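You operate a simulated robot arm through the tools that you are given. There is no shell and no other tool. Be economical: measure what you need, move in short steps, check, and stop when the job is done.

You run a simulated robot arm. Do the job below in one go: nothing can be reset, and whatever is moved stays where it is left.

TASK
Level the trestle beam with the spirit level and lock the jack again.
Fine: Leave the level on the beam, bubble between its lines.

It is judged by the outcome, as a careful person would: the job done as asked, and still so three seconds after it is handed in. It fails if anything else is knocked over, pushed out of place, dropped, spilled or broken.

THE ROBOT
A 7-joint arm with a two-finger parallel gripper on a trunk, on a base that drives. Base frame: it is fixed to the floor where the robot stands at the start and does not move with it; the origin is under the middle of the robot, x ahead of it, y to its left, z up. Units: cm, rad, N and s.
Its first joint turns from -2.897 to 2.897 rad. Places, roughly: jack lock lever [50, 60, 60]; red jack knob [50, 50, 60]; top of the trestle beam [40, 20, 80]; trestle beam [40, 20, 80]. Payload 3.43 kg.
Tool frame: the origin (TCP) lies between the finger pads and is the grasp point; the fingertips stand 3 cm ahead of it; z points along the fingers, y is the line along which they close. Largest opening 9.4 cm; finger width 2.8, thickness 1; the body of the gripper, 5 by 9.6 cm, starts 5.5 cm behind the TCP.
Orientation is that of the tool frame in the base frame, as [roll, pitch, yaw] about the fixed x, y, z axes, in that order (R = Rz(yaw) Ry(pitch) Rx(roll)). With the fingers straight down and closing along the base's y, the tool's x points along the base's -x, its y along +y and its z along -z.

THE INTERFACE
- The arm moves only by the tool arm_command. Its argument "deltas" is a list of rows, each a list of 2 entries, a list of its own where there are three numbers: the shift along the tool's x, y, z in cm, then the turn, a rotation vector about the tool's x, y, z in rad. In form: [[[tx, ty, tz], [wx, wy, wz]], ...]. A call has 1 to 20 rows; each row shifts and turns the commanded pose from where the row before left it, along the tool's axes as they then stand. "jaw" is the gripper command, from -1 (shut) to 1 (fully open), values between in proportion, set as the call begins (left out, the last holds). Each row takes 0.2 s and may step no farther than 5 cm and 0.15 rad from the row before; otherwise, or with a gripper value out of range, the whole call is refused. Where a pose cannot be reached the arm comes as near as it can. A force on the tool above 90 N (or 10 N above the force at the start of the call, whichever is more), or a blocked arm, ends the call early, and 0.2 s more pass. Each finger travels about 4.5 cm/s and halts on what it meets, pressing with about 30 N; the grip force reading is that of the motor and also rises with nothing between the fingers. The clock runs only during rows and for 0.2 s after the last one: add rows that do not move to give the fingers time. The reply holds the time, the measured pose of the TCP, the force on the tool along the base axes, the opening and the grip force, in the units named above and with some noise, with the torque about the TCP (base axes, N m) and any sound that the robot's microphone picked up.
- Cameras (640 x 400 px; columns grow to the right, rows downward): "scene" is now at [50.89, 18.84, 116.87]; the picture's right is [-0.04, -1.00, 0.00], its down [0.58, -0.03, -0.82] and it looks along [0.82, -0.04, 0.58] (base axes); focal length 214 px, centre (320, 200). "wrist" rides on the gripper at [7.6, 1.4, -10.3] in the tool frame; the picture's right is [-0.18, 0.98, 0.00], its down [-0.75, -0.14, -0.64] and it looks along [-0.63, -0.12, 0.77] (tool axes); focal length 243 px, centre (320, 200). There is no depth. A picture from a camera that has moved, and an enlarged one, comes with that camera's place and axes in the base frame and with its lens. The place of the scene camera against the robot may be out by one fixed shift of up to 1.2 cm in any direction.
- grab_frame(camera): a new picture of that camera. It takes no simulated time.
- move_column(by): slides the trunk up (or, below 0, down) by that many cm; the arm and the scene camera ride with it, the base frame stays. It gives what a move gives, with no picture.
- base_move(legs): drives the robot by 1 to 6 legs, each [ahead, left, turn to the left] in cm, cm and rad, along the robot's own axes; the way and the turn of a leg run together, so that a leg with both is an arc; at most 150 cm and 3.142 rad a leg. The arm and the cameras ride along, it lands a little off, and it stops where it bumps. It gives what a move gives.
- pan_tilt(pan, tilt): turns the head with the scene camera to pan (to the left, within 1.798 rad either way) and tilt (down, from -0.506 to 1.204), counted from straight ahead of the robot. It gives what a move gives.
- close_up(camera, box): a new picture of the part [left, top, right, bottom] of that camera's present view, enlarged. It takes no simulated time.
- hand_in(): hands the job in; it is judged then, once.

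Go step by step. Nothing tells you exact positions but the pictures and the camera data: compare them with the known pose of the tool, close in by small moves and look again before you grip or let go. The budget is 120 turns and 82 pictures, counting those below and the enlarged ones. Unless the task says otherwise, let go and move clear before handing in, and close with one line.

The tools are called after "Emit:" as name(argument=value, ...) on one line, values as JSON. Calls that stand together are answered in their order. arm_command: Moves the arm, as the interface text tells. Its arguments: {"type":"object","properties":{"deltas":{"type":"array"},"jaw":{"type":"number"}},"required":["deltas"]} The other tools are called the same way: move_column (by) slides the trunk up or down; base_move (legs) drives the base; pan_tilt (pan, tilt) turns the head that bears the scene camera; grab_frame (camera) takes a picture; close_up (camera, box) takes an enlarged picture of a part of a camera's view; hand_in () hands the job in.

At the start:

```text
time_s: 0.0
position: [37.84, 41.37, 107.79]
tcp_rot: [-3.101, -0.06, 3.126]
contact_force: [-0.2, -0.2, -1.6]
moment: [-0.03, 0.0, -0.01]
grip_width: 9.41
grip_force: 0.0
trunk travel left (down, up): [-12.5, 48.5]
robot x, y, heading: [0.14, 0.09, 0.001]
head pan, tilt: [0.152, 0.944]
```

scene: 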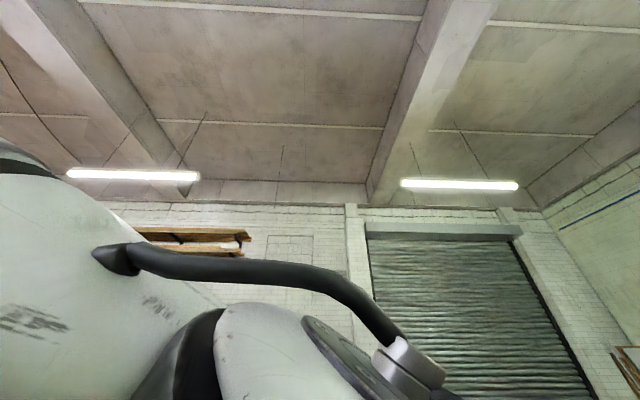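
wrist: 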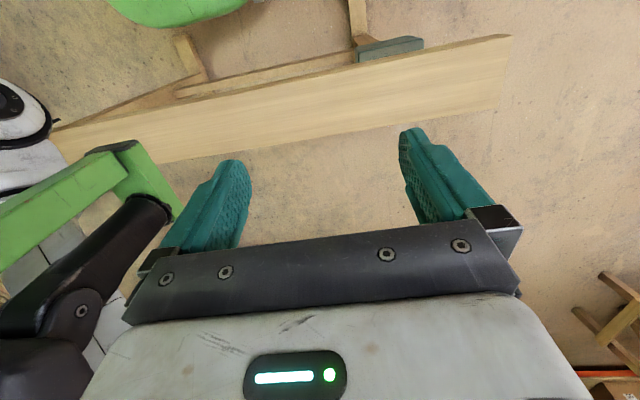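

The scene camera is looking up at the ceiling, while the wrist camera shows the beam. I'll turn the head first to find the work.

Emit:
pan_tilt(pan=0.6, tilt=1.0)

Emit:
grab_frame(camera="scene")

```text
time_s: 0.9
position: [37.95, 41.54, 107.62]
tcp_rot: [-3.094, -0.071, 3.126]
contact_force: [-0.6, -0.4, -0.4]
moment: [0.03, 0.01, -0.02]
grip_width: 9.41
grip_force: 0.0
trunk travel left (down, up): [-12.5, 48.5]
robot x, y, heading: [-0.11, 0.13, -0.004]
head pan, tilt: [0.6, 1.0]
```

```text
79 pictures are left
camera scene: at [50.96, 19.66, 116.79], right [0.09, -1.0, 0.0], down [0.56, 0.05, -0.82], along [0.82, 0.08, 0.57], focal length 214 px, centre (320, 200)
```

scene: 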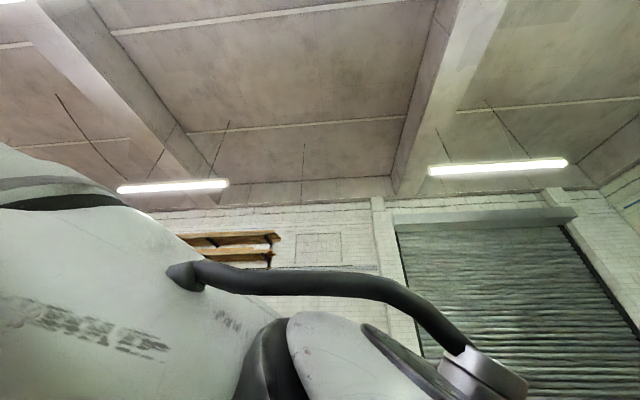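

The head barely followed; I'll check again and try other settings.

Emit:
pan_tilt(pan=0.6, tilt=-0.5)

Emit:
grab_frame(camera="scene")

Emit:
grab_frame(camera="wrist")

```text
time_s: 2.5
position: [37.92, 41.53, 107.62]
tcp_rot: [-3.094, -0.07, 3.125]
contact_force: [-0.2, -0.3, -0.3]
moment: [0.0, -0.02, 0.04]
grip_width: 9.41
grip_force: 0.0
trunk travel left (down, up): [-12.5, 48.5]
robot x, y, heading: [-0.34, 0.19, 0.0]
head pan, tilt: [0.6, -0.499]
```

```text
78 pictures are left
camera scene: at [50.94, 19.74, 116.8], right [0.11, -0.99, 0.0], down [0.56, 0.06, -0.82], along [0.82, 0.09, 0.57], focal length 214 px, centre (320, 200)
```

scene: 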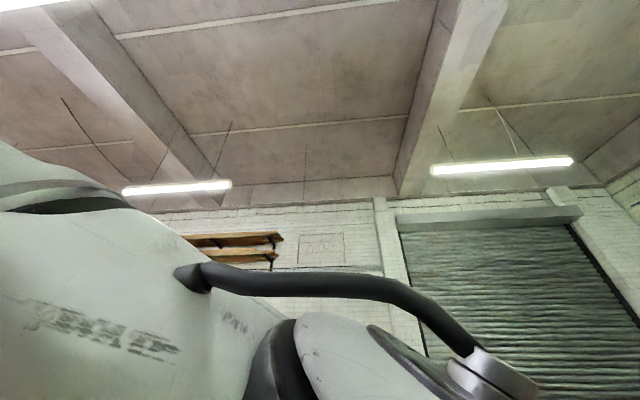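

```text
77 pictures are left
camera wrist: at [31.05, 43.45, 118.26], right [0.2, 0.98, -0.06], down [0.79, -0.12, 0.59], along [0.57, -0.16, -0.8], focal length 243 px, centre (320, 200)
```

wrist: 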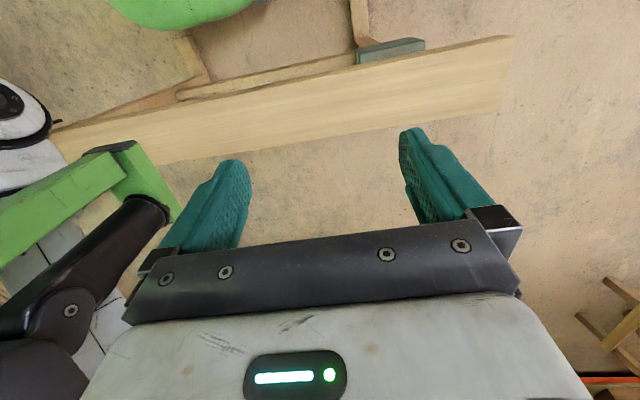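

The scene camera rides an arm link, not the head, so the wrist camera is the useful one. I'll enlarge the beam region.

Emit:
close_up(camera="wrist", box=[300, 0, 540, 150])

Emit:
close_up(camera="wrist", box=[0, 0, 320, 200])

```text
2.67 times, centred on (420, 75) of wrist
camera zoom: at [31.05, 43.45, 118.26], right [0.2, 0.98, -0.06], down [0.79, -0.12, 0.59], along [0.57, -0.16, -0.8], focal length 647 px, centre (53, 533)
```

zoom: 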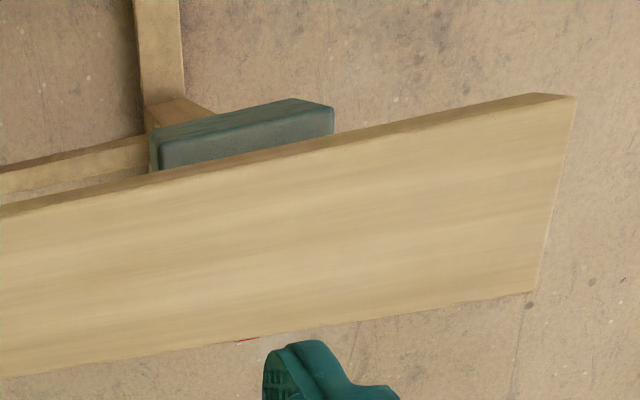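

```text
2.00 times, centred on (160, 100) of wrist
camera zoom: at [31.05, 43.45, 118.26], right [0.2, 0.98, -0.06], down [0.79, -0.12, 0.59], along [0.57, -0.16, -0.8], focal length 485 px, centre (640, 400)
```

zoom: 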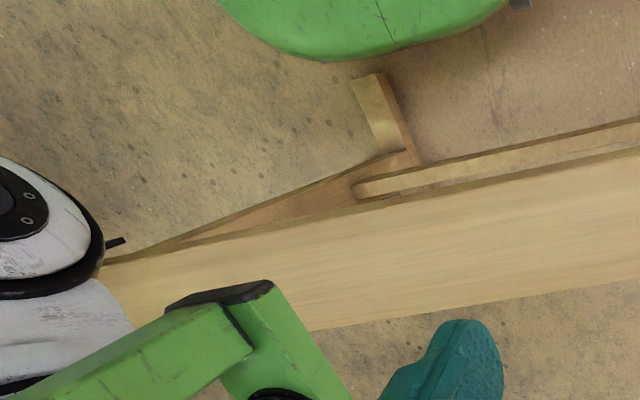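

The beam runs along y at x≈40, with the jack under its left part and a red hint of the knob on the far side. I'll move the hand along the beam to the right to find the spirit level.

Emit:
arm_command(deltas=[[[0, -4, 0], [0, 0, 0]], [[0, -4, 0], [0, 0, 0]], [[0, -4, 0], [0, 0, 0]], [[0, -4, 0], [0, 0, 0]], [[0, -4, 0], [0, 0, 0]], [[0, -4, 0], [0, 0, 0]], [[0, -4, 0], [0, 0, 0]], [[0, -4, 0], [0, 0, 0]]])

Emit:
grab_frame(camera="wrist")

Emit:
grab_frame(camera="scene")

```text
time_s: 3.5
position: [37.21, 27.53, 108.58]
tcp_rot: [-3.131, -0.081, 3.112]
contact_force: [-3.3, 28.3, 6.6]
moment: [-2.3, -0.48, 0.64]
grip_width: 9.38
grip_force: 0.1
trunk travel left (down, up): [-12.5, 48.5]
robot x, y, heading: [0.07, 0.46, 0.001]
head pan, tilt: [0.6, -0.499]
stopped in row 4: the force on the tool passed its limit at 212 N (the readings are from after the stop); the commanded pose is now the measured one
```

```text
74 pictures are left
camera wrist: at [30.44, 29.21, 119.46], right [0.21, 0.98, -0.02], down [0.8, -0.16, 0.58], along [0.56, -0.14, -0.81], focal length 243 px, centre (320, 200)
```

wrist: 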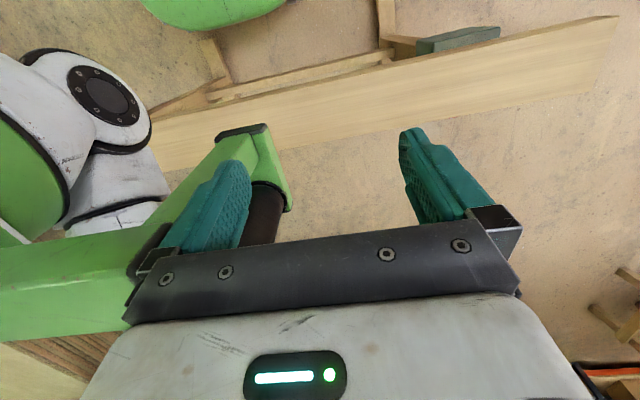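

```text
73 pictures are left
camera scene: at [50.38, 22.91, 116.23], right [0.58, -0.82, 0.0], down [0.4, 0.28, -0.87], along [0.71, 0.5, 0.49], focal length 214 px, centre (320, 200)
```

scene: 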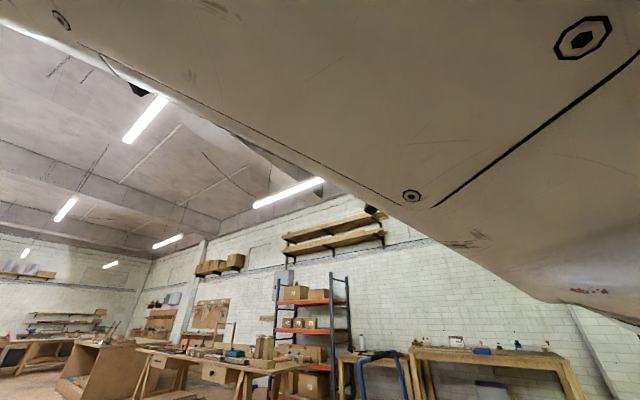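

The hand bumped the robot's own green camera boom, and the head now actually matches its pan/tilt. I'll back off and then point the head at the beam.

Emit:
arm_command(deltas=[[[0, 4, 0], [0, 0, 0]], [[0, 4, 0], [0, 0, 0]], [[0, 4, 0], [0, 0, 0]], [[0, 4, 0], [0, 0, 0]]])

Emit:
pan_tilt(pan=0.6, tilt=0.9)

Emit:
grab_frame(camera="scene")

```text
time_s: 4.5
position: [40.28, 43.04, 108.23]
tcp_rot: [-3.127, -0.084, 3.061]
contact_force: [-0.4, -0.7, 0.0]
moment: [0.02, -0.04, -0.01]
grip_width: 9.4
grip_force: 0.0
trunk travel left (down, up): [-12.5, 48.5]
robot x, y, heading: [-0.23, -0.15, -0.005]
head pan, tilt: [0.6, -0.499]
```

```text
time_s: 6.0
position: [39.97, 43.25, 107.61]
tcp_rot: [-3.117, -0.098, 3.072]
contact_force: [-0.1, 0.3, 0.3]
moment: [0.04, 0.01, -0.01]
grip_width: 9.38
grip_force: 0.0
trunk travel left (down, up): [-12.5, 48.5]
robot x, y, heading: [-0.17, 0.14, -0.001]
head pan, tilt: [0.6, 0.901]
```

```text
72 pictures are left
camera scene: at [50.54, 26.4, 111.33], right [0.8, -0.6, 0.0], down [-0.05, -0.07, -1.0], along [0.6, 0.79, -0.09], focal length 214 px, centre (320, 200)
```

scene: 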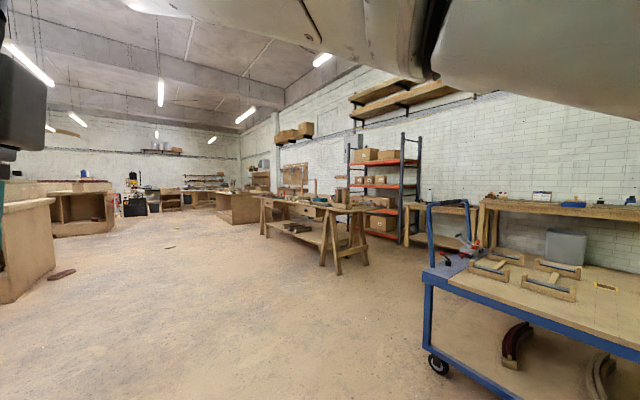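

The head camera still doesn't fully match its commanded angles. I'll wait with a still row and look with both cameras.

Emit:
pan_tilt(pan=0.0, tilt=0.9)

Emit:
grab_frame(camera="scene")

Emit:
grab_frame(camera="wrist")

```text
time_s: 7.0
position: [39.98, 43.24, 107.63]
tcp_rot: [-3.113, -0.097, 3.071]
contact_force: [-0.6, 0.0, 0.1]
moment: [-0.01, 0.03, 0.0]
grip_width: 9.41
grip_force: 0.1
trunk travel left (down, up): [-12.5, 48.5]
robot x, y, heading: [-0.15, 0.15, 0.001]
head pan, tilt: [0.0, 0.901]
```

```text
71 pictures are left
camera scene: at [50.58, 26.37, 111.32], right [0.79, -0.61, 0.0], down [-0.06, -0.07, -1.0], along [0.61, 0.79, -0.09], focal length 214 px, centre (320, 200)
```

scene: 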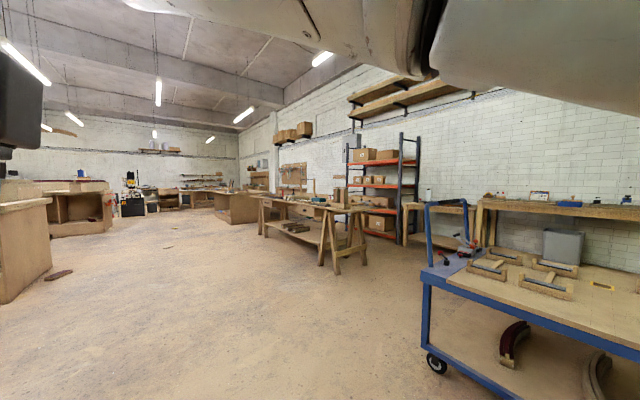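

```text
70 pictures are left
camera wrist: at [33.48, 45.37, 118.63], right [0.25, 0.97, -0.04], down [0.8, -0.18, 0.57], along [0.54, -0.18, -0.82], focal length 243 px, centre (320, 200)
```

wrist: 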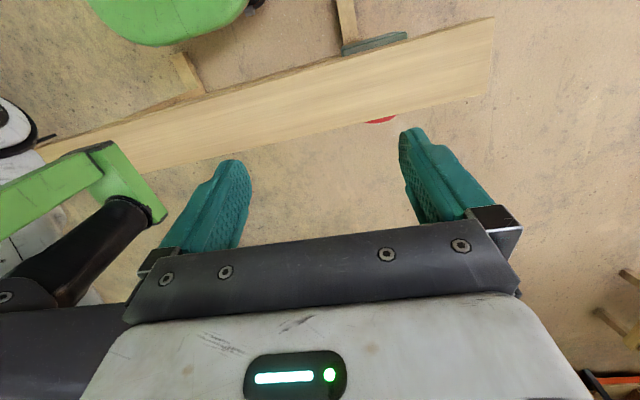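

The head command doesn't move the camera, so it is either jammed under the arm or carried by it. I'll move the hand farther left and look again.

Emit:
arm_command(deltas=[[[0, 4, 0], [0, 0, 0]], [[0, 4, 0], [0, 0, 0]], [[0, 4, 0], [0, 0, 0]], [[0, 4, 0], [0, 0, 0]], [[0, 4, 0], [0, 0, 0]], [[0, 0, 0], [0, 0, 0]]])

Emit:
pan_tilt(pan=0.5, tilt=0.95)

Emit:
grab_frame(camera="scene")

```text
time_s: 7.6
position: [48.87, 46.51, 108.35]
tcp_rot: [-3.128, -0.084, 2.889]
contact_force: [-0.5, 0.2, 0.1]
moment: [-0.03, -0.01, 0.01]
grip_width: 9.41
grip_force: 0.0
trunk travel left (down, up): [-12.5, 48.5]
robot x, y, heading: [0.37, 0.18, -0.001]
head pan, tilt: [0.0, 0.901]
stopped in row 2: the arm was blocked; the commanded pose is now the measured one
```

```text
time_s: 8.5
position: [48.72, 46.7, 108.37]
tcp_rot: [-3.13, -0.085, 2.891]
contact_force: [-0.2, 1.0, 0.0]
moment: [-0.01, 0.02, 0.01]
grip_width: 9.39
grip_force: 0.2
trunk travel left (down, up): [-12.5, 48.5]
robot x, y, heading: [0.01, -0.28, -0.001]
head pan, tilt: [0.499, 0.949]
```

```text
69 pictures are left
camera scene: at [50.98, 23.84, 104.27], right [0.62, -0.78, 0.0], down [-0.6, -0.48, -0.64], along [0.5, 0.4, -0.77], focal length 214 px, centre (320, 200)
```

scene: 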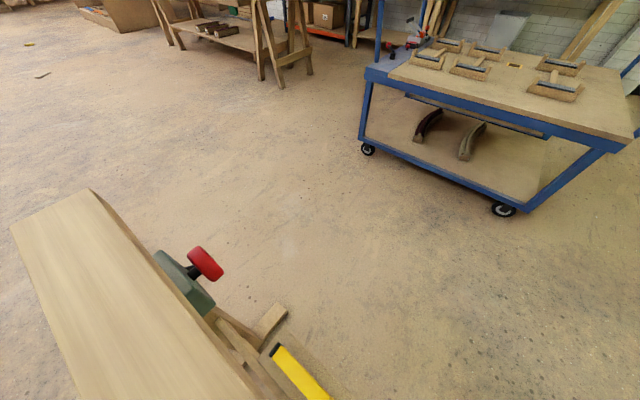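

The head is free now: I see the beam, the jack with its red knob on the far side, and a yellow spirit level lower right. I'll pan for the level and take a close-up of the jack.

Emit:
close_up(camera="scene", box=[120, 200, 360, 350])

Emit:
pan_tilt(pan=0.0, tilt=1.2)

Emit:
grab_frame(camera="scene")

```text
2.67 times, centred on (240, 275) of scene
camera zoom: at [50.98, 23.84, 104.27], right [0.62, -0.78, 0.0], down [-0.6, -0.48, -0.64], along [0.5, 0.4, -0.77], focal length 572 px, centre (533, 0)
```

zoom: 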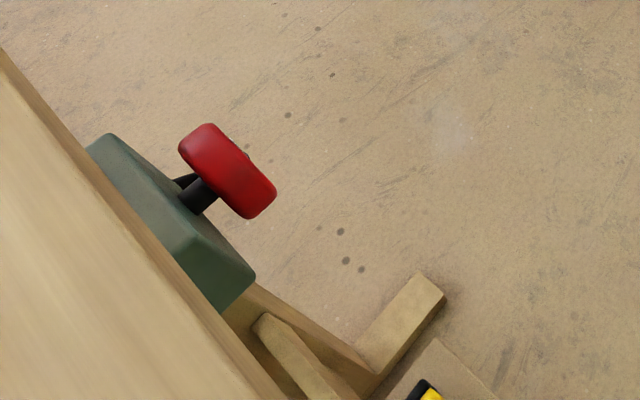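

```text
time_s: 9.4
position: [48.55, 46.7, 108.72]
tcp_rot: [-3.139, -0.079, 2.897]
contact_force: [0.1, 0.3, -0.1]
moment: [0.01, 0.0, -0.02]
grip_width: 9.4
grip_force: 0.1
trunk travel left (down, up): [-12.5, 48.5]
robot x, y, heading: [-0.06, -0.18, -0.003]
head pan, tilt: [0.0, 1.201]
```

```text
67 pictures are left
camera scene: at [49.79, 23.04, 102.67], right [0.64, -0.77, 0.0], down [-0.69, -0.57, -0.44], along [0.34, 0.28, -0.9], focal length 214 px, centre (320, 200)
```

scene: 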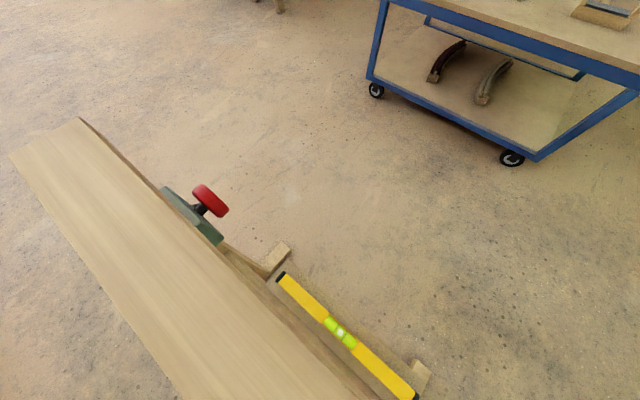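

The yellow level lies on something low on the beam's far side, so working from the far side makes sense. I'll check the wrist view to see what still holds the head.

Emit:
grab_frame(camera="wrist")

Emit:
close_up(camera="scene", box=[200, 230, 472, 400])

```text
66 pictures are left
camera wrist: at [42.18, 49.63, 119.7], right [0.42, 0.91, -0.02], down [0.74, -0.33, 0.58], along [0.52, -0.26, -0.81], focal length 243 px, centre (320, 200)
```

wrist: 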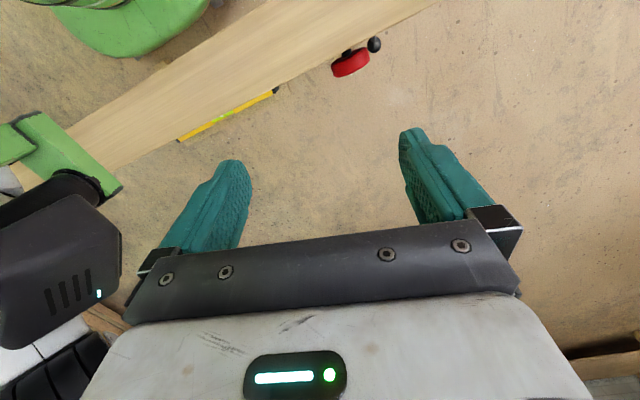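

```text
2.35 times, centred on (336, 315) of scene
camera zoom: at [49.79, 23.04, 102.67], right [0.64, -0.77, 0.0], down [-0.69, -0.57, -0.44], along [0.34, 0.28, -0.9], focal length 505 px, centre (282, -71)
```

zoom: 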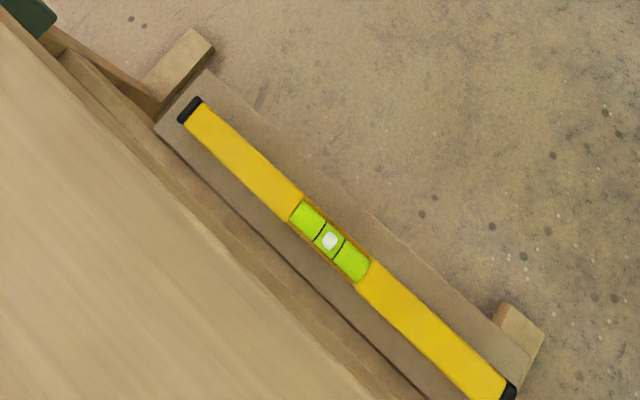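

Triangulating both views: level lies along y from 2 to 33 at x≈49, z≈55 on a shelf; knob at about (50, 52, 64.6), lever ball just left of it at about (49, 57, 62). The head boom is a fixed obstacle near (45, 19, 111), so I'll raise the hand clear first.

Emit:
arm_command(deltas=[[[0, 0, -4], [0, 0, 0]], [[0, 0, -4], [0, 0, 0]], [[0, 0, -4], [0, 0, 0]], [[0, 0, -4], [0, 0, 0]], [[0, 0, -4], [0, 0, 0]], [[0, 0, -4], [0, 0, 0]], [[0, 0, -4], [0, 0, 0]], [[0, 0, 0], [0, 0, 0]]])

Emit:
pan_tilt(pan=0.0, tilt=0.7)

Emit:
grab_frame(camera="scene")

Emit:
grab_frame(camera="wrist")

```text
time_s: 11.2
position: [48.18, 44.54, 110.26]
tcp_rot: [-3.127, -0.094, 2.906]
contact_force: [0.0, -0.2, 0.3]
moment: [-0.02, 0.01, 0.01]
grip_width: 9.41
grip_force: 0.1
out of reach, approached as far as the arm can: row 1, 2, 3, 4, 5, 6, 7
trunk travel left (down, up): [-12.5, 48.5]
robot x, y, heading: [-0.1, 0.05, 0.001]
head pan, tilt: [0.0, 1.201]
```

```text
time_s: 12.2
position: [48.31, 44.39, 110.54]
tcp_rot: [-3.128, -0.095, 2.901]
contact_force: [-0.3, 0.0, -0.6]
moment: [0.03, 0.0, -0.03]
grip_width: 9.44
grip_force: 0.0
trunk travel left (down, up): [-12.5, 48.5]
robot x, y, heading: [-0.19, -0.27, 0.002]
head pan, tilt: [0.0, 0.7]
```

```text
64 pictures are left
camera scene: at [52.14, 22.9, 105.0], right [0.47, -0.88, 0.0], down [-0.63, -0.34, -0.7], along [0.62, 0.33, -0.71], focal length 214 px, centre (320, 200)
```

scene: 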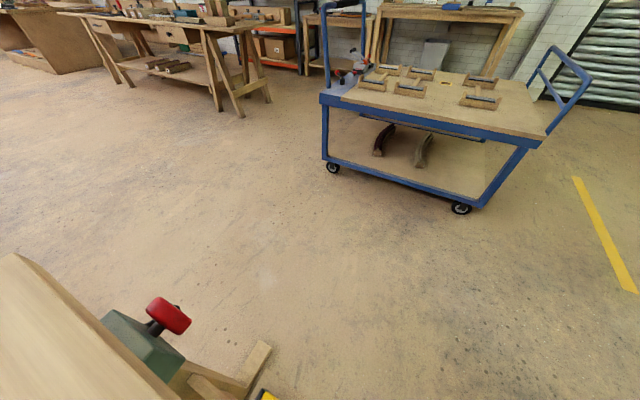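

```text
63 pictures are left
camera wrist: at [42.19, 47.47, 121.48], right [0.41, 0.91, -0.03], down [0.76, -0.32, 0.57], along [0.51, -0.25, -0.82], focal length 243 px, centre (320, 200)
```

wrist: 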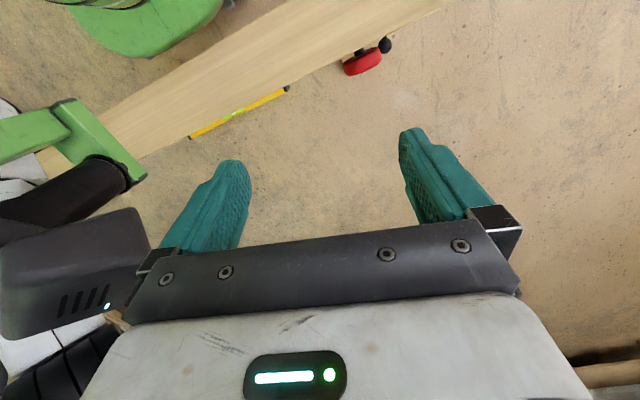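

The hand is at its top reach. I'll leave the arm on the boom's left side and drive around the beam's left end to the far side; first back up and look left.

Emit:
base_move(legs=[[-28, 0, 0]])

Emit:
pan_tilt(pan=1.4, tilt=0.4)

Emit:
grab_frame(camera="scene")

Emit:
grab_frame(camera="wrist")

```text
time_s: 14.1
position: [20.17, 44.48, 110.47]
tcp_rot: [-3.128, -0.093, 2.899]
contact_force: [0.4, 0.4, -0.4]
moment: [-0.02, -0.01, -0.02]
grip_width: 9.37
grip_force: 0.1
trunk travel left (down, up): [-12.5, 48.5]
robot x, y, heading: [-28.47, 0.06, -0.001]
head pan, tilt: [0.0, 0.7]
```

```text
time_s: 15.7
position: [20.13, 44.51, 110.36]
tcp_rot: [-3.125, -0.096, 2.897]
contact_force: [-0.2, 0.3, -0.5]
moment: [0.0, 0.02, 0.01]
grip_width: 9.4
grip_force: 0.1
trunk travel left (down, up): [-12.5, 48.5]
robot x, y, heading: [-28.29, -0.23, -0.001]
head pan, tilt: [1.4, 0.4]
```

```text
62 pictures are left
camera scene: at [18.3, 28.22, 108.44], right [0.99, -0.17, 0.0], down [-0.07, -0.38, -0.92], along [0.16, 0.91, -0.39], focal length 214 px, centre (320, 200)
```

scene: 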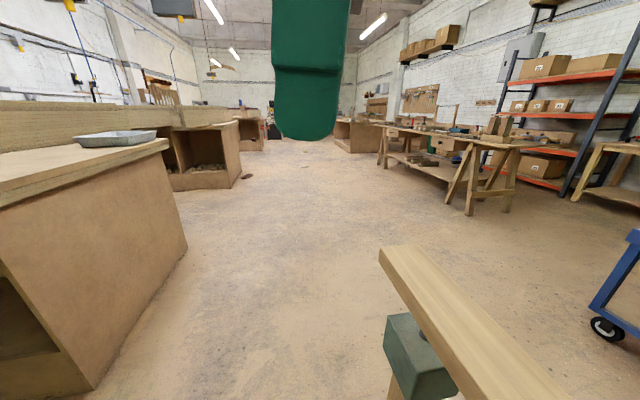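

```text
61 pictures are left
camera wrist: at [14.07, 47.62, 121.2], right [0.41, 0.91, -0.03], down [0.76, -0.32, 0.57], along [0.51, -0.26, -0.82], focal length 243 px, centre (320, 200)
```

wrist: 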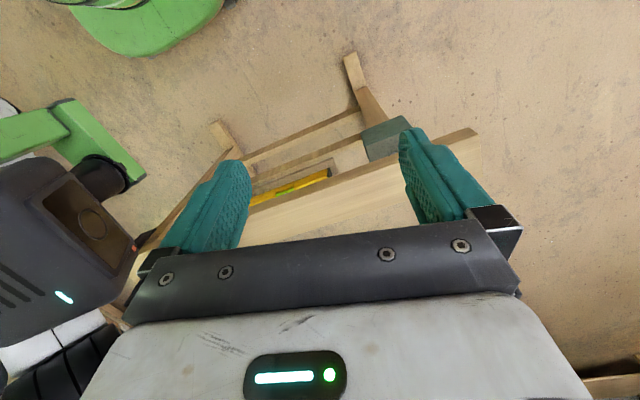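

The head is free now. A bench stands to the left at x≈-65, so I'll pass between it and the beam end diagonally and check.

Emit:
base_move(legs=[[0, 55, 0], [48, 72, 0], [86, 10, 0]])

Emit:
pan_tilt(pan=-1.2, tilt=0.6)

Emit:
grab_frame(camera="scene")

```text
time_s: 27.2
position: [155.32, 181.44, 110.28]
tcp_rot: [-3.126, -0.097, 2.895]
contact_force: [0.0, 0.0, -0.4]
moment: [0.01, 0.0, 0.0]
grip_width: 9.4
grip_force: 0.1
trunk travel left (down, up): [-12.5, 48.5]
robot x, y, heading: [106.91, 137.14, -0.001]
head pan, tilt: [1.4, 0.4]
```

```text
time_s: 29.6
position: [155.69, 181.22, 110.22]
tcp_rot: [-3.122, -0.099, 2.885]
contact_force: [0.3, 0.2, -0.7]
moment: [-0.02, -0.01, 0.01]
grip_width: 9.4
grip_force: 0.0
trunk travel left (down, up): [-12.5, 48.5]
robot x, y, heading: [106.87, 136.68, -0.006]
head pan, tilt: [-1.201, 0.6]
```

```text
60 pictures are left
camera scene: at [159.66, 160.34, 107.28], right [0.48, -0.88, 0.0], down [-0.44, -0.24, -0.86], along [0.76, 0.42, -0.5], focal length 214 px, centre (320, 200)
```

scene: 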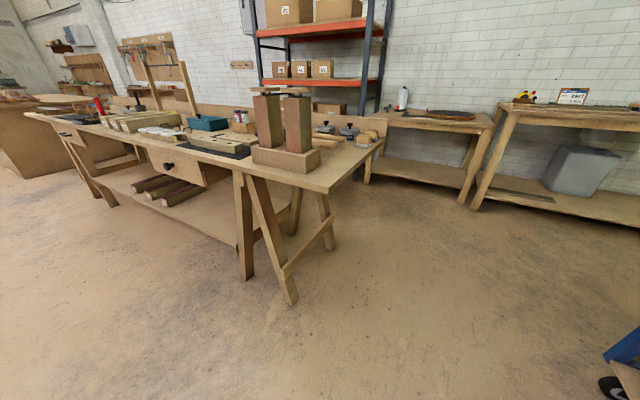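

I'm past the beam end. Now slide right along its far side and turn left so the beam lies at the robot's left.

Emit:
base_move(legs=[[0, -50, 0], [0, -50, 0], [0, 0, 2.1]])

Emit:
pan_tilt(pan=1.75, tilt=0.8)

Emit:
grab_frame(camera="scene")

Emit:
grab_frame(camera="wrist")

```text
time_s: 40.1
position: [43.54, 58.49, 110.2]
tcp_rot: [-3.125, -0.099, -1.326]
contact_force: [0.8, -0.4, 0.4]
moment: [-0.02, 0.02, -0.01]
grip_width: 9.39
grip_force: 0.0
trunk travel left (down, up): [-12.5, 48.5]
robot x, y, heading: [105.75, 36.69, 2.068]
head pan, tilt: [-1.201, 0.6]
```

```text
time_s: 42.6
position: [43.53, 58.47, 110.29]
tcp_rot: [-3.124, -0.099, -1.326]
contact_force: [-0.1, -0.2, 0.1]
moment: [-0.01, -0.01, 0.05]
grip_width: 9.38
grip_force: 0.1
trunk travel left (down, up): [-12.5, 48.5]
robot x, y, heading: [105.93, 36.67, 2.068]
head pan, tilt: [1.751, 0.799]
```

```text
59 pictures are left
camera scene: at [62.06, 60.67, 104.93], right [-0.63, 0.78, 0.0], down [0.56, 0.45, -0.7], along [-0.54, -0.44, -0.72], focal length 214 px, centre (320, 200)
```

scene: 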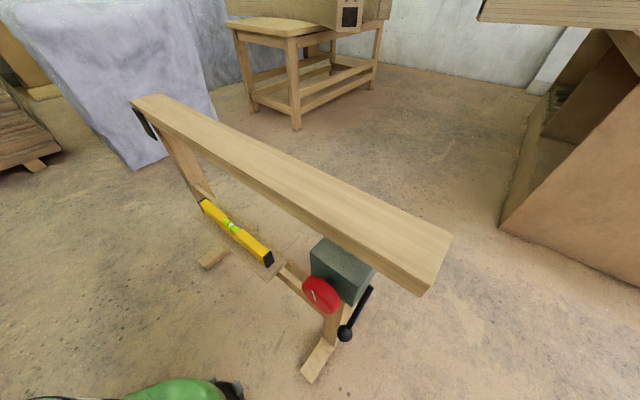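

```text
58 pictures are left
camera wrist: at [43.46, 51.68, 121.17], right [-1.0, -0.06, -0.04], down [-0.07, 0.82, 0.57], along [-0.01, 0.57, -0.82], focal length 243 px, centre (320, 200)
```

wrist: 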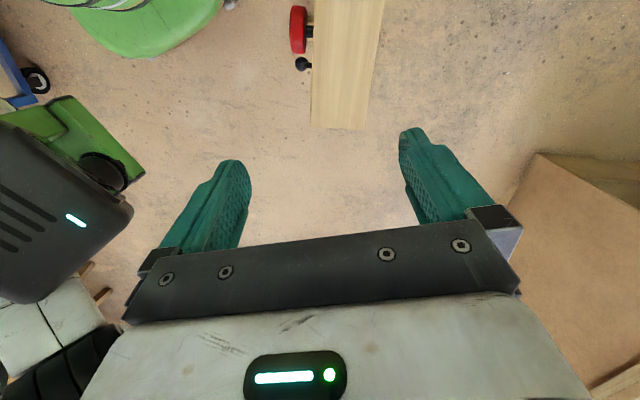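

Excellent view: beam with black pivot at the right end, jack with knob and lever, level on the trestle shelf. I'll enlarge the jack for its markings.

Emit:
close_up(camera="scene", box=[270, 225, 430, 385])

Emit:
close_up(camera="scene", box=[180, 180, 300, 290])

```text
2.50 times, centred on (350, 305) of scene
camera zoom: at [62.06, 60.67, 104.93], right [-0.63, 0.78, 0.0], down [0.56, 0.45, -0.7], along [-0.54, -0.44, -0.72], focal length 536 px, centre (245, -62)
```

zoom: 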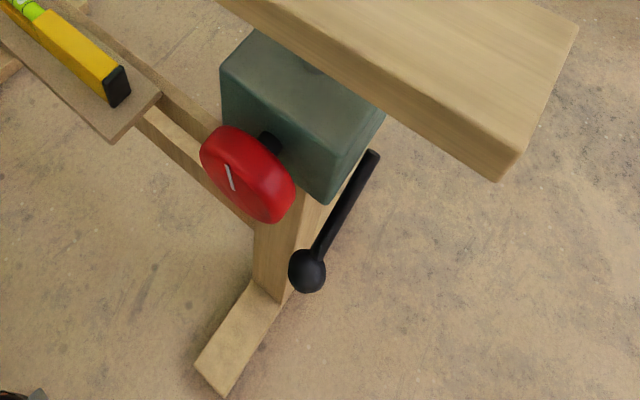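

```text
3.64 times, centred on (240, 235) of scene
camera zoom: at [62.06, 60.67, 104.93], right [-0.63, 0.78, 0.0], down [0.56, 0.45, -0.7], along [-0.54, -0.44, -0.72], focal length 780 px, centre (611, 73)
```

zoom: 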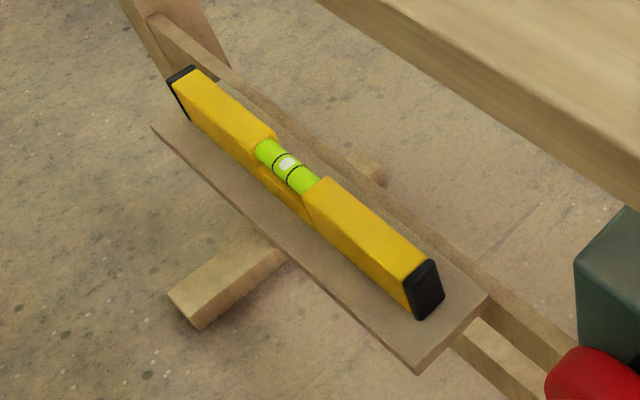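

Geometry: beam spans x 36.5–45.5, z 76–80, ending at y≈65; level at x≈49 on the shelf (z≈51–55.5). I'll square the hand (closing along x, leaning slightly away from the beam) and then move over the level.

Emit:
arm_command(deltas=[[[0, 0, 0], [0, -0.05, 0.125]], [[0, 0, 0], [0, -0.05, 0.12]], [[4, 0, 1], [0, 0, 0]], [[4, 0, 1], [0, 0, 0]], [[4, 0, 1], [0, 0, 0]], [[4, 0, 1], [0, 0, 0]], [[4, 0, 1], [0, 0, 0]], [[0, 0, 0], [0, 0, 0]]], jaw=1)

Emit:
grab_frame(camera="wrist")

```text
time_s: 44.0
position: [40.47, 53.43, 106.1]
tcp_rot: [-3.133, -0.001, -1.772]
contact_force: [-0.6, -0.3, -0.1]
moment: [-0.01, -0.01, 0.03]
grip_width: 9.41
grip_force: 0.1
out of reach, approached as far as the arm can: row 2
trunk travel left (down, up): [-12.5, 48.5]
robot x, y, heading: [105.83, 36.57, 2.067]
head pan, tilt: [1.751, 0.799]
stopped in row 6: the arm was blocked; the commanded pose is now the measured one
```

```text
55 pictures are left
camera wrist: at [37.41, 46.16, 116.54], right [-0.93, 0.38, -0.01], down [0.28, 0.71, 0.64], along [0.25, 0.59, -0.77], focal length 243 px, centre (320, 200)
```

wrist: 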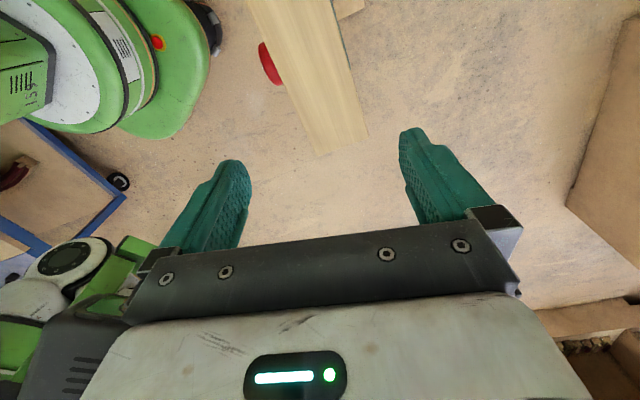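

The arm is wrapped around the outside of the head boom, so it's blocked going further left. I'll unwrap it: forward past the head, then across to the right side.

Emit:
arm_command(deltas=[[[-4.0, 1.4, 0], [0, 0, 0]], [[-4.0, 1.4, 0], [0, 0, 0]], [[-4.0, 1.4, 0], [0, 0, 0]], [[-4.0, 1.4, 0], [0, 0, 0]], [[-4.0, 1.4, 0], [0, 0, 0]], [[-4.0, 1.4, 0], [0, 0, 0]], [[0, 0, 0], [0, 0, 0]]])

Emit:
grab_frame(camera="wrist")

```text
time_s: 45.6
position: [36.98, 78.06, 106.29]
tcp_rot: [-3.135, 0.001, -1.762]
contact_force: [1.0, -0.2, -0.4]
moment: [0.0, 0.01, 0.0]
grip_width: 9.39
grip_force: 0.0
trunk travel left (down, up): [-12.5, 48.5]
robot x, y, heading: [106.13, 36.5, 2.069]
head pan, tilt: [1.751, 0.799]
```

```text
54 pictures are left
camera wrist: at [34.03, 70.84, 116.52], right [-0.93, 0.37, -0.01], down [0.28, 0.71, 0.64], along [0.24, 0.6, -0.77], focal length 243 px, centre (320, 200)
```

wrist: 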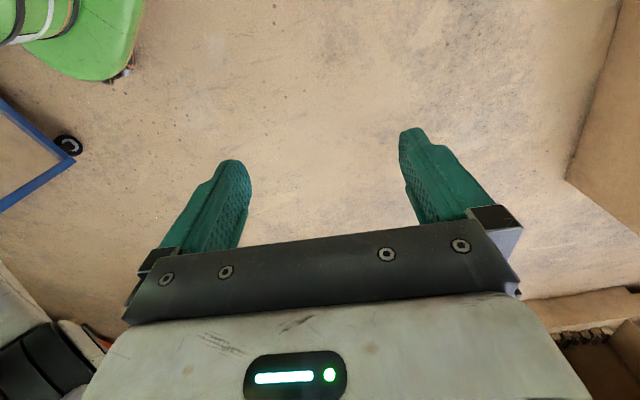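

Clear so far; now across to the robot's right in front of the head.

Emit:
arm_command(deltas=[[[-2.89, -3.45, 0], [0, 0, 0]], [[-2.89, -3.45, 0], [0, 0, 0]], [[-2.89, -3.45, 0], [0, 0, 0]], [[-2.89, -3.45, 0], [0, 0, 0]], [[-2.89, -3.45, 0], [0, 0, 0]], [[-2.89, -3.45, 0], [0, 0, 0]], [[-2.89, -3.45, 0], [0, 0, 0]], [[-2.89, -3.45, 0], [0, 0, 0]], [[-2.89, -3.45, 0], [0, 0, 0]], [[-2.89, -3.45, 0], [0, 0, 0]], [[-2.89, -3.45, 0], [0, 0, 0]], [[-2.89, -3.45, 0], [0, 0, 0]], [[-2.89, -3.45, 0], [0, 0, 0]], [[-2.89, -3.45, 0], [0, 0, 0]]])

Emit:
pan_tilt(pan=-1.2, tilt=0.8)

Emit:
grab_frame(camera="scene")

```text
time_s: 48.6
position: [91.77, 108.61, 106.63]
tcp_rot: [-3.133, -0.002, -1.76]
contact_force: [0.1, 0.1, -0.7]
moment: [-0.02, -0.04, -0.03]
grip_width: 9.39
grip_force: 0.2
trunk travel left (down, up): [-12.5, 48.5]
robot x, y, heading: [105.91, 36.92, 2.072]
head pan, tilt: [1.751, 0.799]
```

```text
time_s: 51.2
position: [91.81, 108.46, 106.66]
tcp_rot: [-3.134, -0.001, -1.76]
contact_force: [0.4, -0.5, 0.0]
moment: [-0.02, 0.03, 0.01]
grip_width: 9.38
grip_force: 0.2
trunk travel left (down, up): [-12.5, 48.5]
robot x, y, heading: [106.22, 36.42, 2.069]
head pan, tilt: [-1.201, 0.799]
```

```text
53 pictures are left
camera scene: at [73.58, 71.91, 104.93], right [0.76, -0.65, 0.0], down [-0.46, -0.55, -0.7], along [0.45, 0.53, -0.72], focal length 214 px, centre (320, 200)
```

scene: 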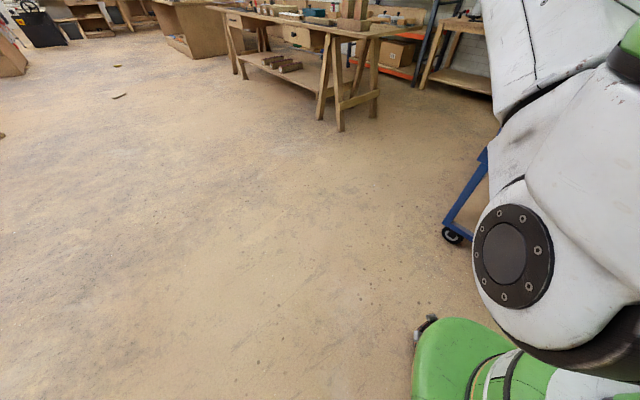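

The arm is now on the right of the head and the pan is true. I'll turn the robot so the beam is to its front right and look at it.

Emit:
base_move(legs=[[0, 0, 1.77]])

Emit:
pan_tilt(pan=-1.1, tilt=0.75)

Emit:
grab_frame(camera="scene")

Emit:
grab_frame(camera="wrist")

```text
time_s: 56.0
position: [39.53, 5.41, 106.56]
tcp_rot: [-3.134, 0.0, 0.057]
contact_force: [0.3, -0.1, 0.6]
moment: [0.0, 0.0, 0.02]
grip_width: 9.4
grip_force: 0.1
trunk travel left (down, up): [-12.5, 48.5]
robot x, y, heading: [106.1, 36.37, -2.397]
head pan, tilt: [-1.201, 0.799]
```

```text
time_s: 56.6
position: [39.58, 5.48, 106.62]
tcp_rot: [-3.134, -0.003, 0.056]
contact_force: [0.0, -0.7, -0.2]
moment: [-0.01, -0.02, 0.0]
grip_width: 9.4
grip_force: 0.1
trunk travel left (down, up): [-12.5, 48.5]
robot x, y, heading: [105.96, 36.63, -2.391]
head pan, tilt: [-1.1, 0.75]
```

```text
52 pictures are left
camera scene: at [79.59, -5.21, 105.33], right [0.35, 0.94, 0.0], down [0.64, -0.24, -0.73], along [-0.69, 0.25, -0.68], focal length 214 px, centre (320, 200)
```

scene: 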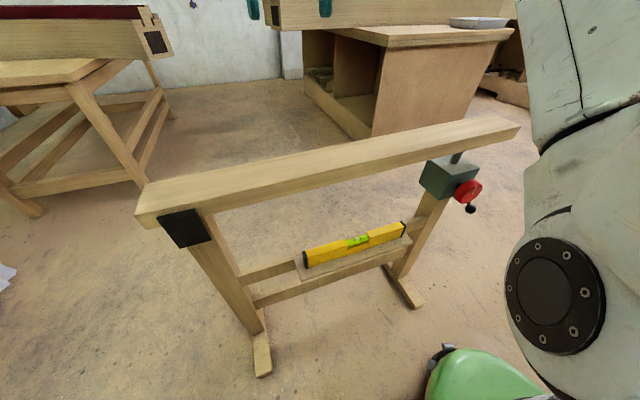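

```text
51 pictures are left
camera wrist: at [47.17, 4.3, 116.93], right [-0.13, -0.99, -0.01], down [-0.76, 0.09, 0.64], along [-0.64, 0.09, -0.77], focal length 243 px, centre (320, 200)
```

wrist: 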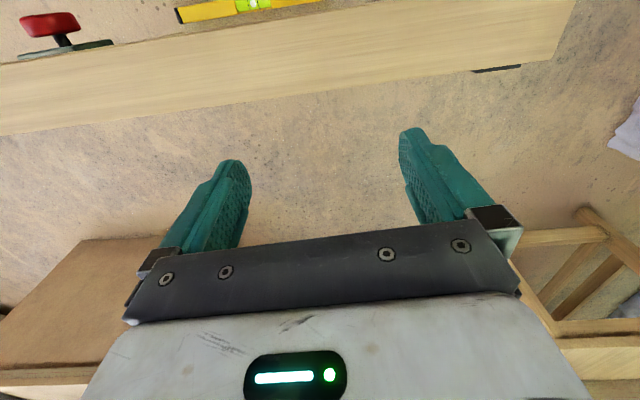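

Great stance. I'll take close-ups of the level and the jack to fix their positions.

Emit:
close_up(camera="scene", box=[290, 200, 420, 290])

Emit:
close_up(camera="scene", box=[400, 120, 530, 240])

Emit:
close_up(camera="wrist", box=[0, 0, 340, 140])

```text
4.44 times, centred on (355, 245) of scene
camera zoom: at [79.59, -5.21, 105.33], right [0.35, 0.94, 0.0], down [0.64, -0.24, -0.73], along [-0.69, 0.25, -0.68], focal length 953 px, centre (164, 0)
```

zoom: 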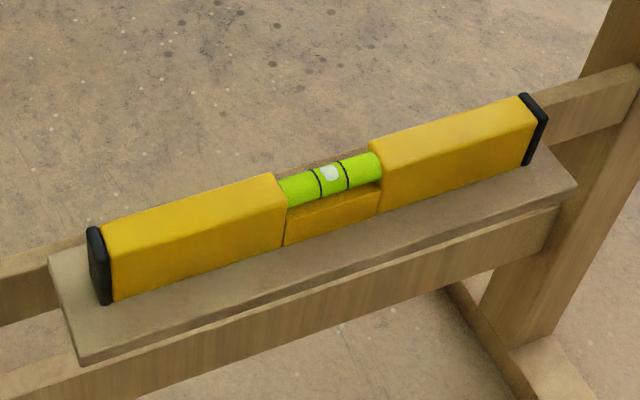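

```text
3.33 times, centred on (465, 180) of scene
camera zoom: at [79.59, -5.21, 105.33], right [0.35, 0.94, 0.0], down [0.64, -0.24, -0.73], along [-0.69, 0.25, -0.68], focal length 715 px, centre (-163, 267)
```

zoom: 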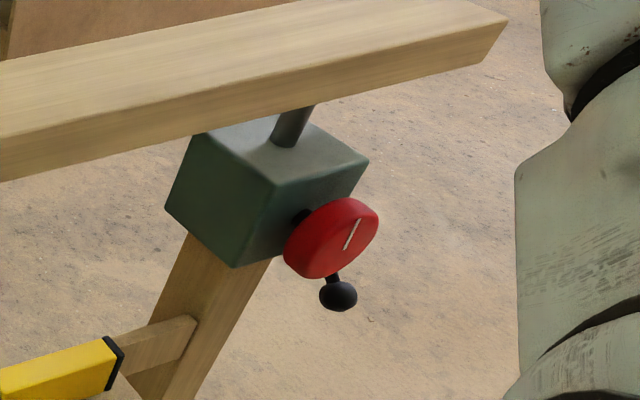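

```text
1.88 times, centred on (170, 70) of wrist
camera zoom: at [47.17, 4.3, 116.93], right [-0.13, -0.99, -0.01], down [-0.76, 0.09, 0.64], along [-0.64, 0.09, -0.77], focal length 457 px, centre (602, 445)
```

zoom: 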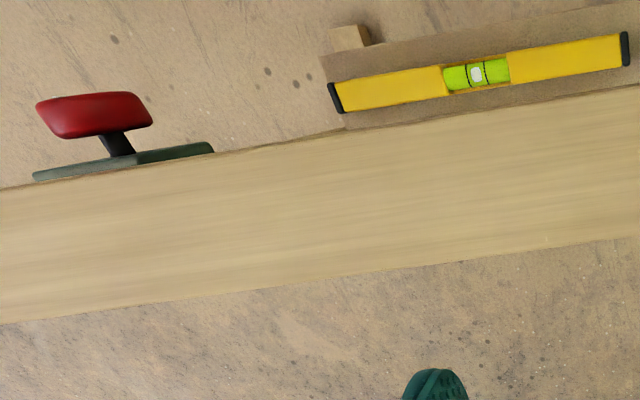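

Level confirmed: y 2.5–33.4, x≈47.7, z 50–55, right beside the beam edge (x≈46), so I'll grip with the hand leaned 0.25 rad away from the beam. First rotate the hand.

Emit:
arm_command(deltas=[[[3, -2, 0], [0, 0, -0.15]], [[3, -2, 0], [0, 0, -0.15]], [[0, 0, 0], [0, 0, -0.15]], [[0, 0, 0], [0, 0, -0.15]], [[0, 0, 0], [0, 0, -0.15]], [[0, 0, 0], [0, 0, -0.15]], [[0, 0, 0], [0, 0, -0.15]], [[0, 0, 0], [0, 0, -0.15]], [[0, 0, 0], [0, 0, -0.15]], [[0, 0, 0], [0, 0, -0.15]], [[0, 0, 0], [0, 0, 0]]])

```text
time_s: 59.0
position: [56.81, 1.85, 100.55]
tcp_rot: [-3.141, -0.008, 1.556]
contact_force: [-0.8, -0.5, -0.3]
moment: [0.0, 0.03, 0.0]
grip_width: 9.39
grip_force: 0.1
out of reach, approached as far as the arm can: row 6, 7, 8, 9, 10
trunk travel left (down, up): [-12.5, 48.5]
robot x, y, heading: [106.09, 36.71, -2.4]
head pan, tilt: [-1.1, 0.75]
```

Emit:
arm_command(deltas=[[[4, 0, 1], [0, 0, 0]], [[4, 0, 1], [0, 0, 0]], [[4, 0, 1], [0, 0, 0]], [[4, 0, 1], [0.125, 0, 0]], [[4, 0, 1], [0.125, 0, 0]], [[0, 0, 0], [0, 0, 0]]], jaw=-0.1)

Emit:
grab_frame(camera="wrist")

```text
time_s: 60.5
position: [63.42, 14.52, 93.86]
tcp_rot: [-2.95, -0.002, 1.522]
contact_force: [-0.1, -0.5, -0.1]
moment: [-0.01, -0.02, 0.01]
grip_width: 4.21
grip_force: 0.0
out of reach, approached as far as the arm can: row 1, 2, 3, 4, 5
trunk travel left (down, up): [-12.5, 48.5]
robot x, y, heading: [105.55, 36.46, -2.396]
head pan, tilt: [-1.1, 0.75]
```

```text
47 pictures are left
camera wrist: at [67.02, 21.85, 103.66], right [0.95, -0.23, -0.19], down [-0.05, -0.75, 0.66], along [-0.29, -0.62, -0.73], focal length 243 px, centre (320, 200)
```

wrist: 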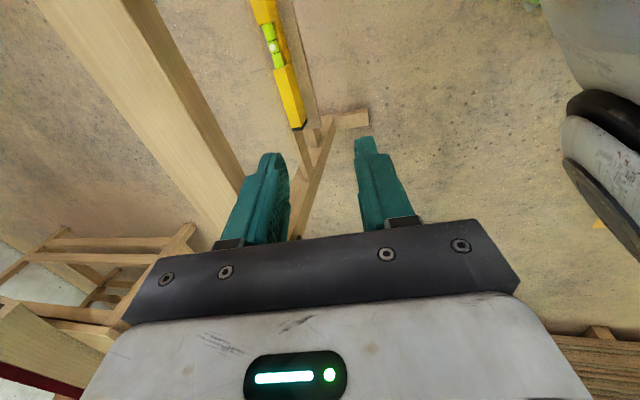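

That yaw runs into a joint limit; I'll spin the hand the other way about its own axis (yaw ≈ -1.57), which keeps the lean.

Emit:
arm_command(deltas=[[[0, 0, -0.3], [0, 0, 0.15]], [[0, 0, -0.3], [0, 0, 0.15]], [[0, 0, -0.3], [0, 0, 0.15]], [[0, 0, -0.3], [0, 0, 0.15]], [[0, 0, 0], [0, 0, 0.15]], [[0, 0, 0], [0, 0, 0.15]], [[0, 0, 0], [0, 0, 0.15]], [[0, 0, 0], [0, 0, 0.15]], [[0, 0, 0], [0, 0, 0.15]], [[0, 0, 0], [0, 0, 0.15]], [[0, 0, 0], [0, 0, 0.15]], [[0, 0, 0], [0, 0, 0.15]], [[0, 0, 0], [0, 0, 0.15]], [[0, 0, 0], [0, 0, 0.15]], [[0, 0, 0], [0, 0, 0.15]], [[0, 0, 0], [0, 0, 0.15]], [[0, 0, 0], [0, 0, 0.15]], [[0, 0, 0], [0, 0, 0.15]], [[0, 0, 0], [0, 0, 0.15]], [[0, 0, 0], [0, 0, 0.15]]])

Emit:
arm_command(deltas=[[[0, 0, 0], [0, 0, 0.09]], [[0, 0, 0], [0, 0, 0]]])

```text
time_s: 62.0
position: [64.0, 15.15, 93.68]
tcp_rot: [-3.014, 0.109, 0.624]
contact_force: [-3.3, 5.7, -0.3]
moment: [-0.63, -0.31, 0.82]
grip_width: 4.22
grip_force: 0.1
trunk travel left (down, up): [-12.5, 48.5]
robot x, y, heading: [105.65, 36.53, -2.394]
head pan, tilt: [-1.1, 0.75]
stopped in row 7: the force on the tool passed its limit at 168 N (the readings are from after the stop); the commanded pose is now the measured one
```

```text
time_s: 62.3
position: [63.88, 15.53, 93.69]
tcp_rot: [-3.01, 0.107, 0.605]
contact_force: [-9.8, 11.7, -0.8]
moment: [-1.17, -0.77, 1.56]
grip_width: 4.25
grip_force: 0.0
trunk travel left (down, up): [-12.5, 48.5]
robot x, y, heading: [105.65, 36.96, -2.394]
head pan, tilt: [-1.1, 0.75]
stopped in row 1: the force on the tool passed its limit at 124 N (the readings are from after the stop); the commanded pose is now the measured one
```

The hand touched something (likely the head or the arm). I'll look before going on.

Emit:
grab_frame(camera="scene")

Emit:
grab_frame(camera="wrist")

```text
46 pictures are left
camera scene: at [79.59, -5.22, 105.33], right [0.35, 0.94, 0.0], down [0.64, -0.24, -0.73], along [-0.69, 0.25, -0.68], focal length 214 px, centre (320, 200)
```

scene: 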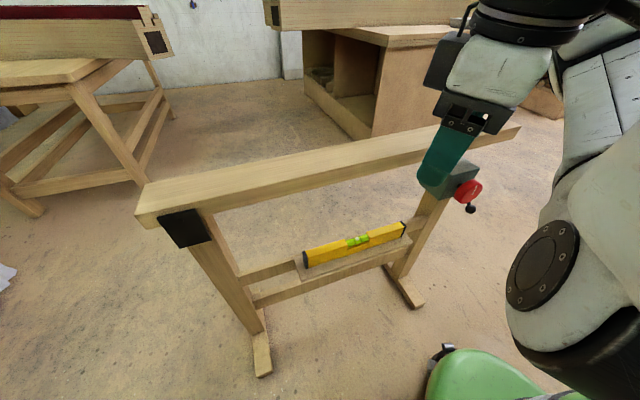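

```text
45 pictures are left
camera wrist: at [72.54, 17.99, 102.85], right [0.39, -0.91, -0.11], down [-0.59, -0.34, 0.73], along [-0.71, -0.22, -0.67], focal length 243 px, centre (320, 200)
```

wrist: 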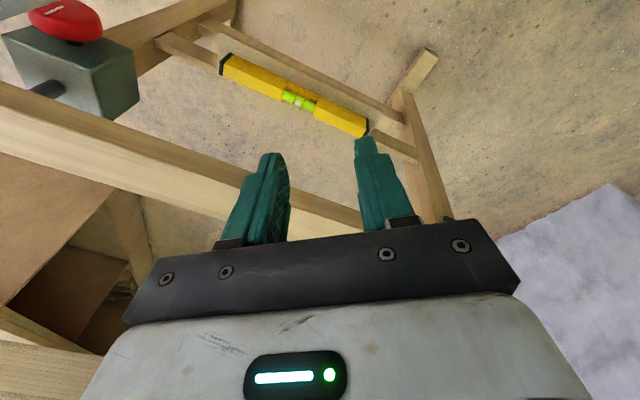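

The wrist camera fouled the robot's own forearm because the hand was too close in. I'll move the hand outward to where it was free and rotate there.

Emit:
arm_command(deltas=[[[-3.4, -0.44, -1.2], [0, 0, 0]], [[-3.4, -0.44, -1.2], [0, 0, 0]], [[-3.4, -0.44, -1.2], [0, 0, 0]], [[-3.4, -0.44, -1.2], [0, 0, 0]], [[-3.4, -0.44, -1.2], [0, 0, 0]], [[0, 0, 0], [0, 0, 0]]])

Emit:
arm_command(deltas=[[[0, 0, 0], [0, 0, 0.15]], [[0, 0, 0], [0, 0, 0.15]], [[0, 0, 0], [0, 0, 0.15]], [[0, 0, 0], [0, 0, 0.15]], [[0, 0, 0], [0, 0, 0.15]], [[0, 0, 0], [0, 0, 0.15]], [[0, 0, 0], [0, 0, 0.15]], [[0, 0, 0], [0, 0, 0]]])

```text
time_s: 63.7
position: [49.71, 7.12, 101.79]
tcp_rot: [-3.009, 0.109, 0.603]
contact_force: [0.4, 0.3, 0.7]
moment: [-0.03, 0.02, 0.01]
grip_width: 4.24
grip_force: 0.0
trunk travel left (down, up): [-12.5, 48.5]
robot x, y, heading: [105.56, 36.85, -2.397]
head pan, tilt: [-1.1, 0.75]
```

```text
time_s: 65.5
position: [49.82, 7.35, 101.68]
tcp_rot: [3.114, 0.168, -0.457]
contact_force: [0.6, -0.5, 0.1]
moment: [-0.01, 0.0, 0.0]
grip_width: 4.24
grip_force: 0.1
trunk travel left (down, up): [-12.5, 48.5]
robot x, y, heading: [105.81, 36.78, -2.393]
head pan, tilt: [-1.1, 0.75]
```

Emit:
arm_command(deltas=[[[0, 0, 0], [0, 0, 0.15]], [[0, 0, 0], [0, 0, 0.15]], [[0, 0, 0], [0, 0, 0.15]], [[0, 0, 0], [0, 0, 0.15]], [[0, 0, 0], [0, 0, 0.15]], [[0, 0, 0], [0, 0, 0.15]], [[0, 0, 0], [0, 0, 0.15]], [[0, 0, 0], [0, 0, 0.06]], [[0, 0, 0], [0, 0, 0]]])

```text
time_s: 67.5
position: [49.75, 7.18, 101.63]
tcp_rot: [2.979, 0.048, -1.568]
contact_force: [-0.1, -0.2, 0.5]
moment: [-0.03, 0.02, -0.01]
grip_width: 4.25
grip_force: 0.1
trunk travel left (down, up): [-12.5, 48.5]
robot x, y, heading: [106.07, 36.77, -2.397]
head pan, tilt: [-1.1, 0.75]
```

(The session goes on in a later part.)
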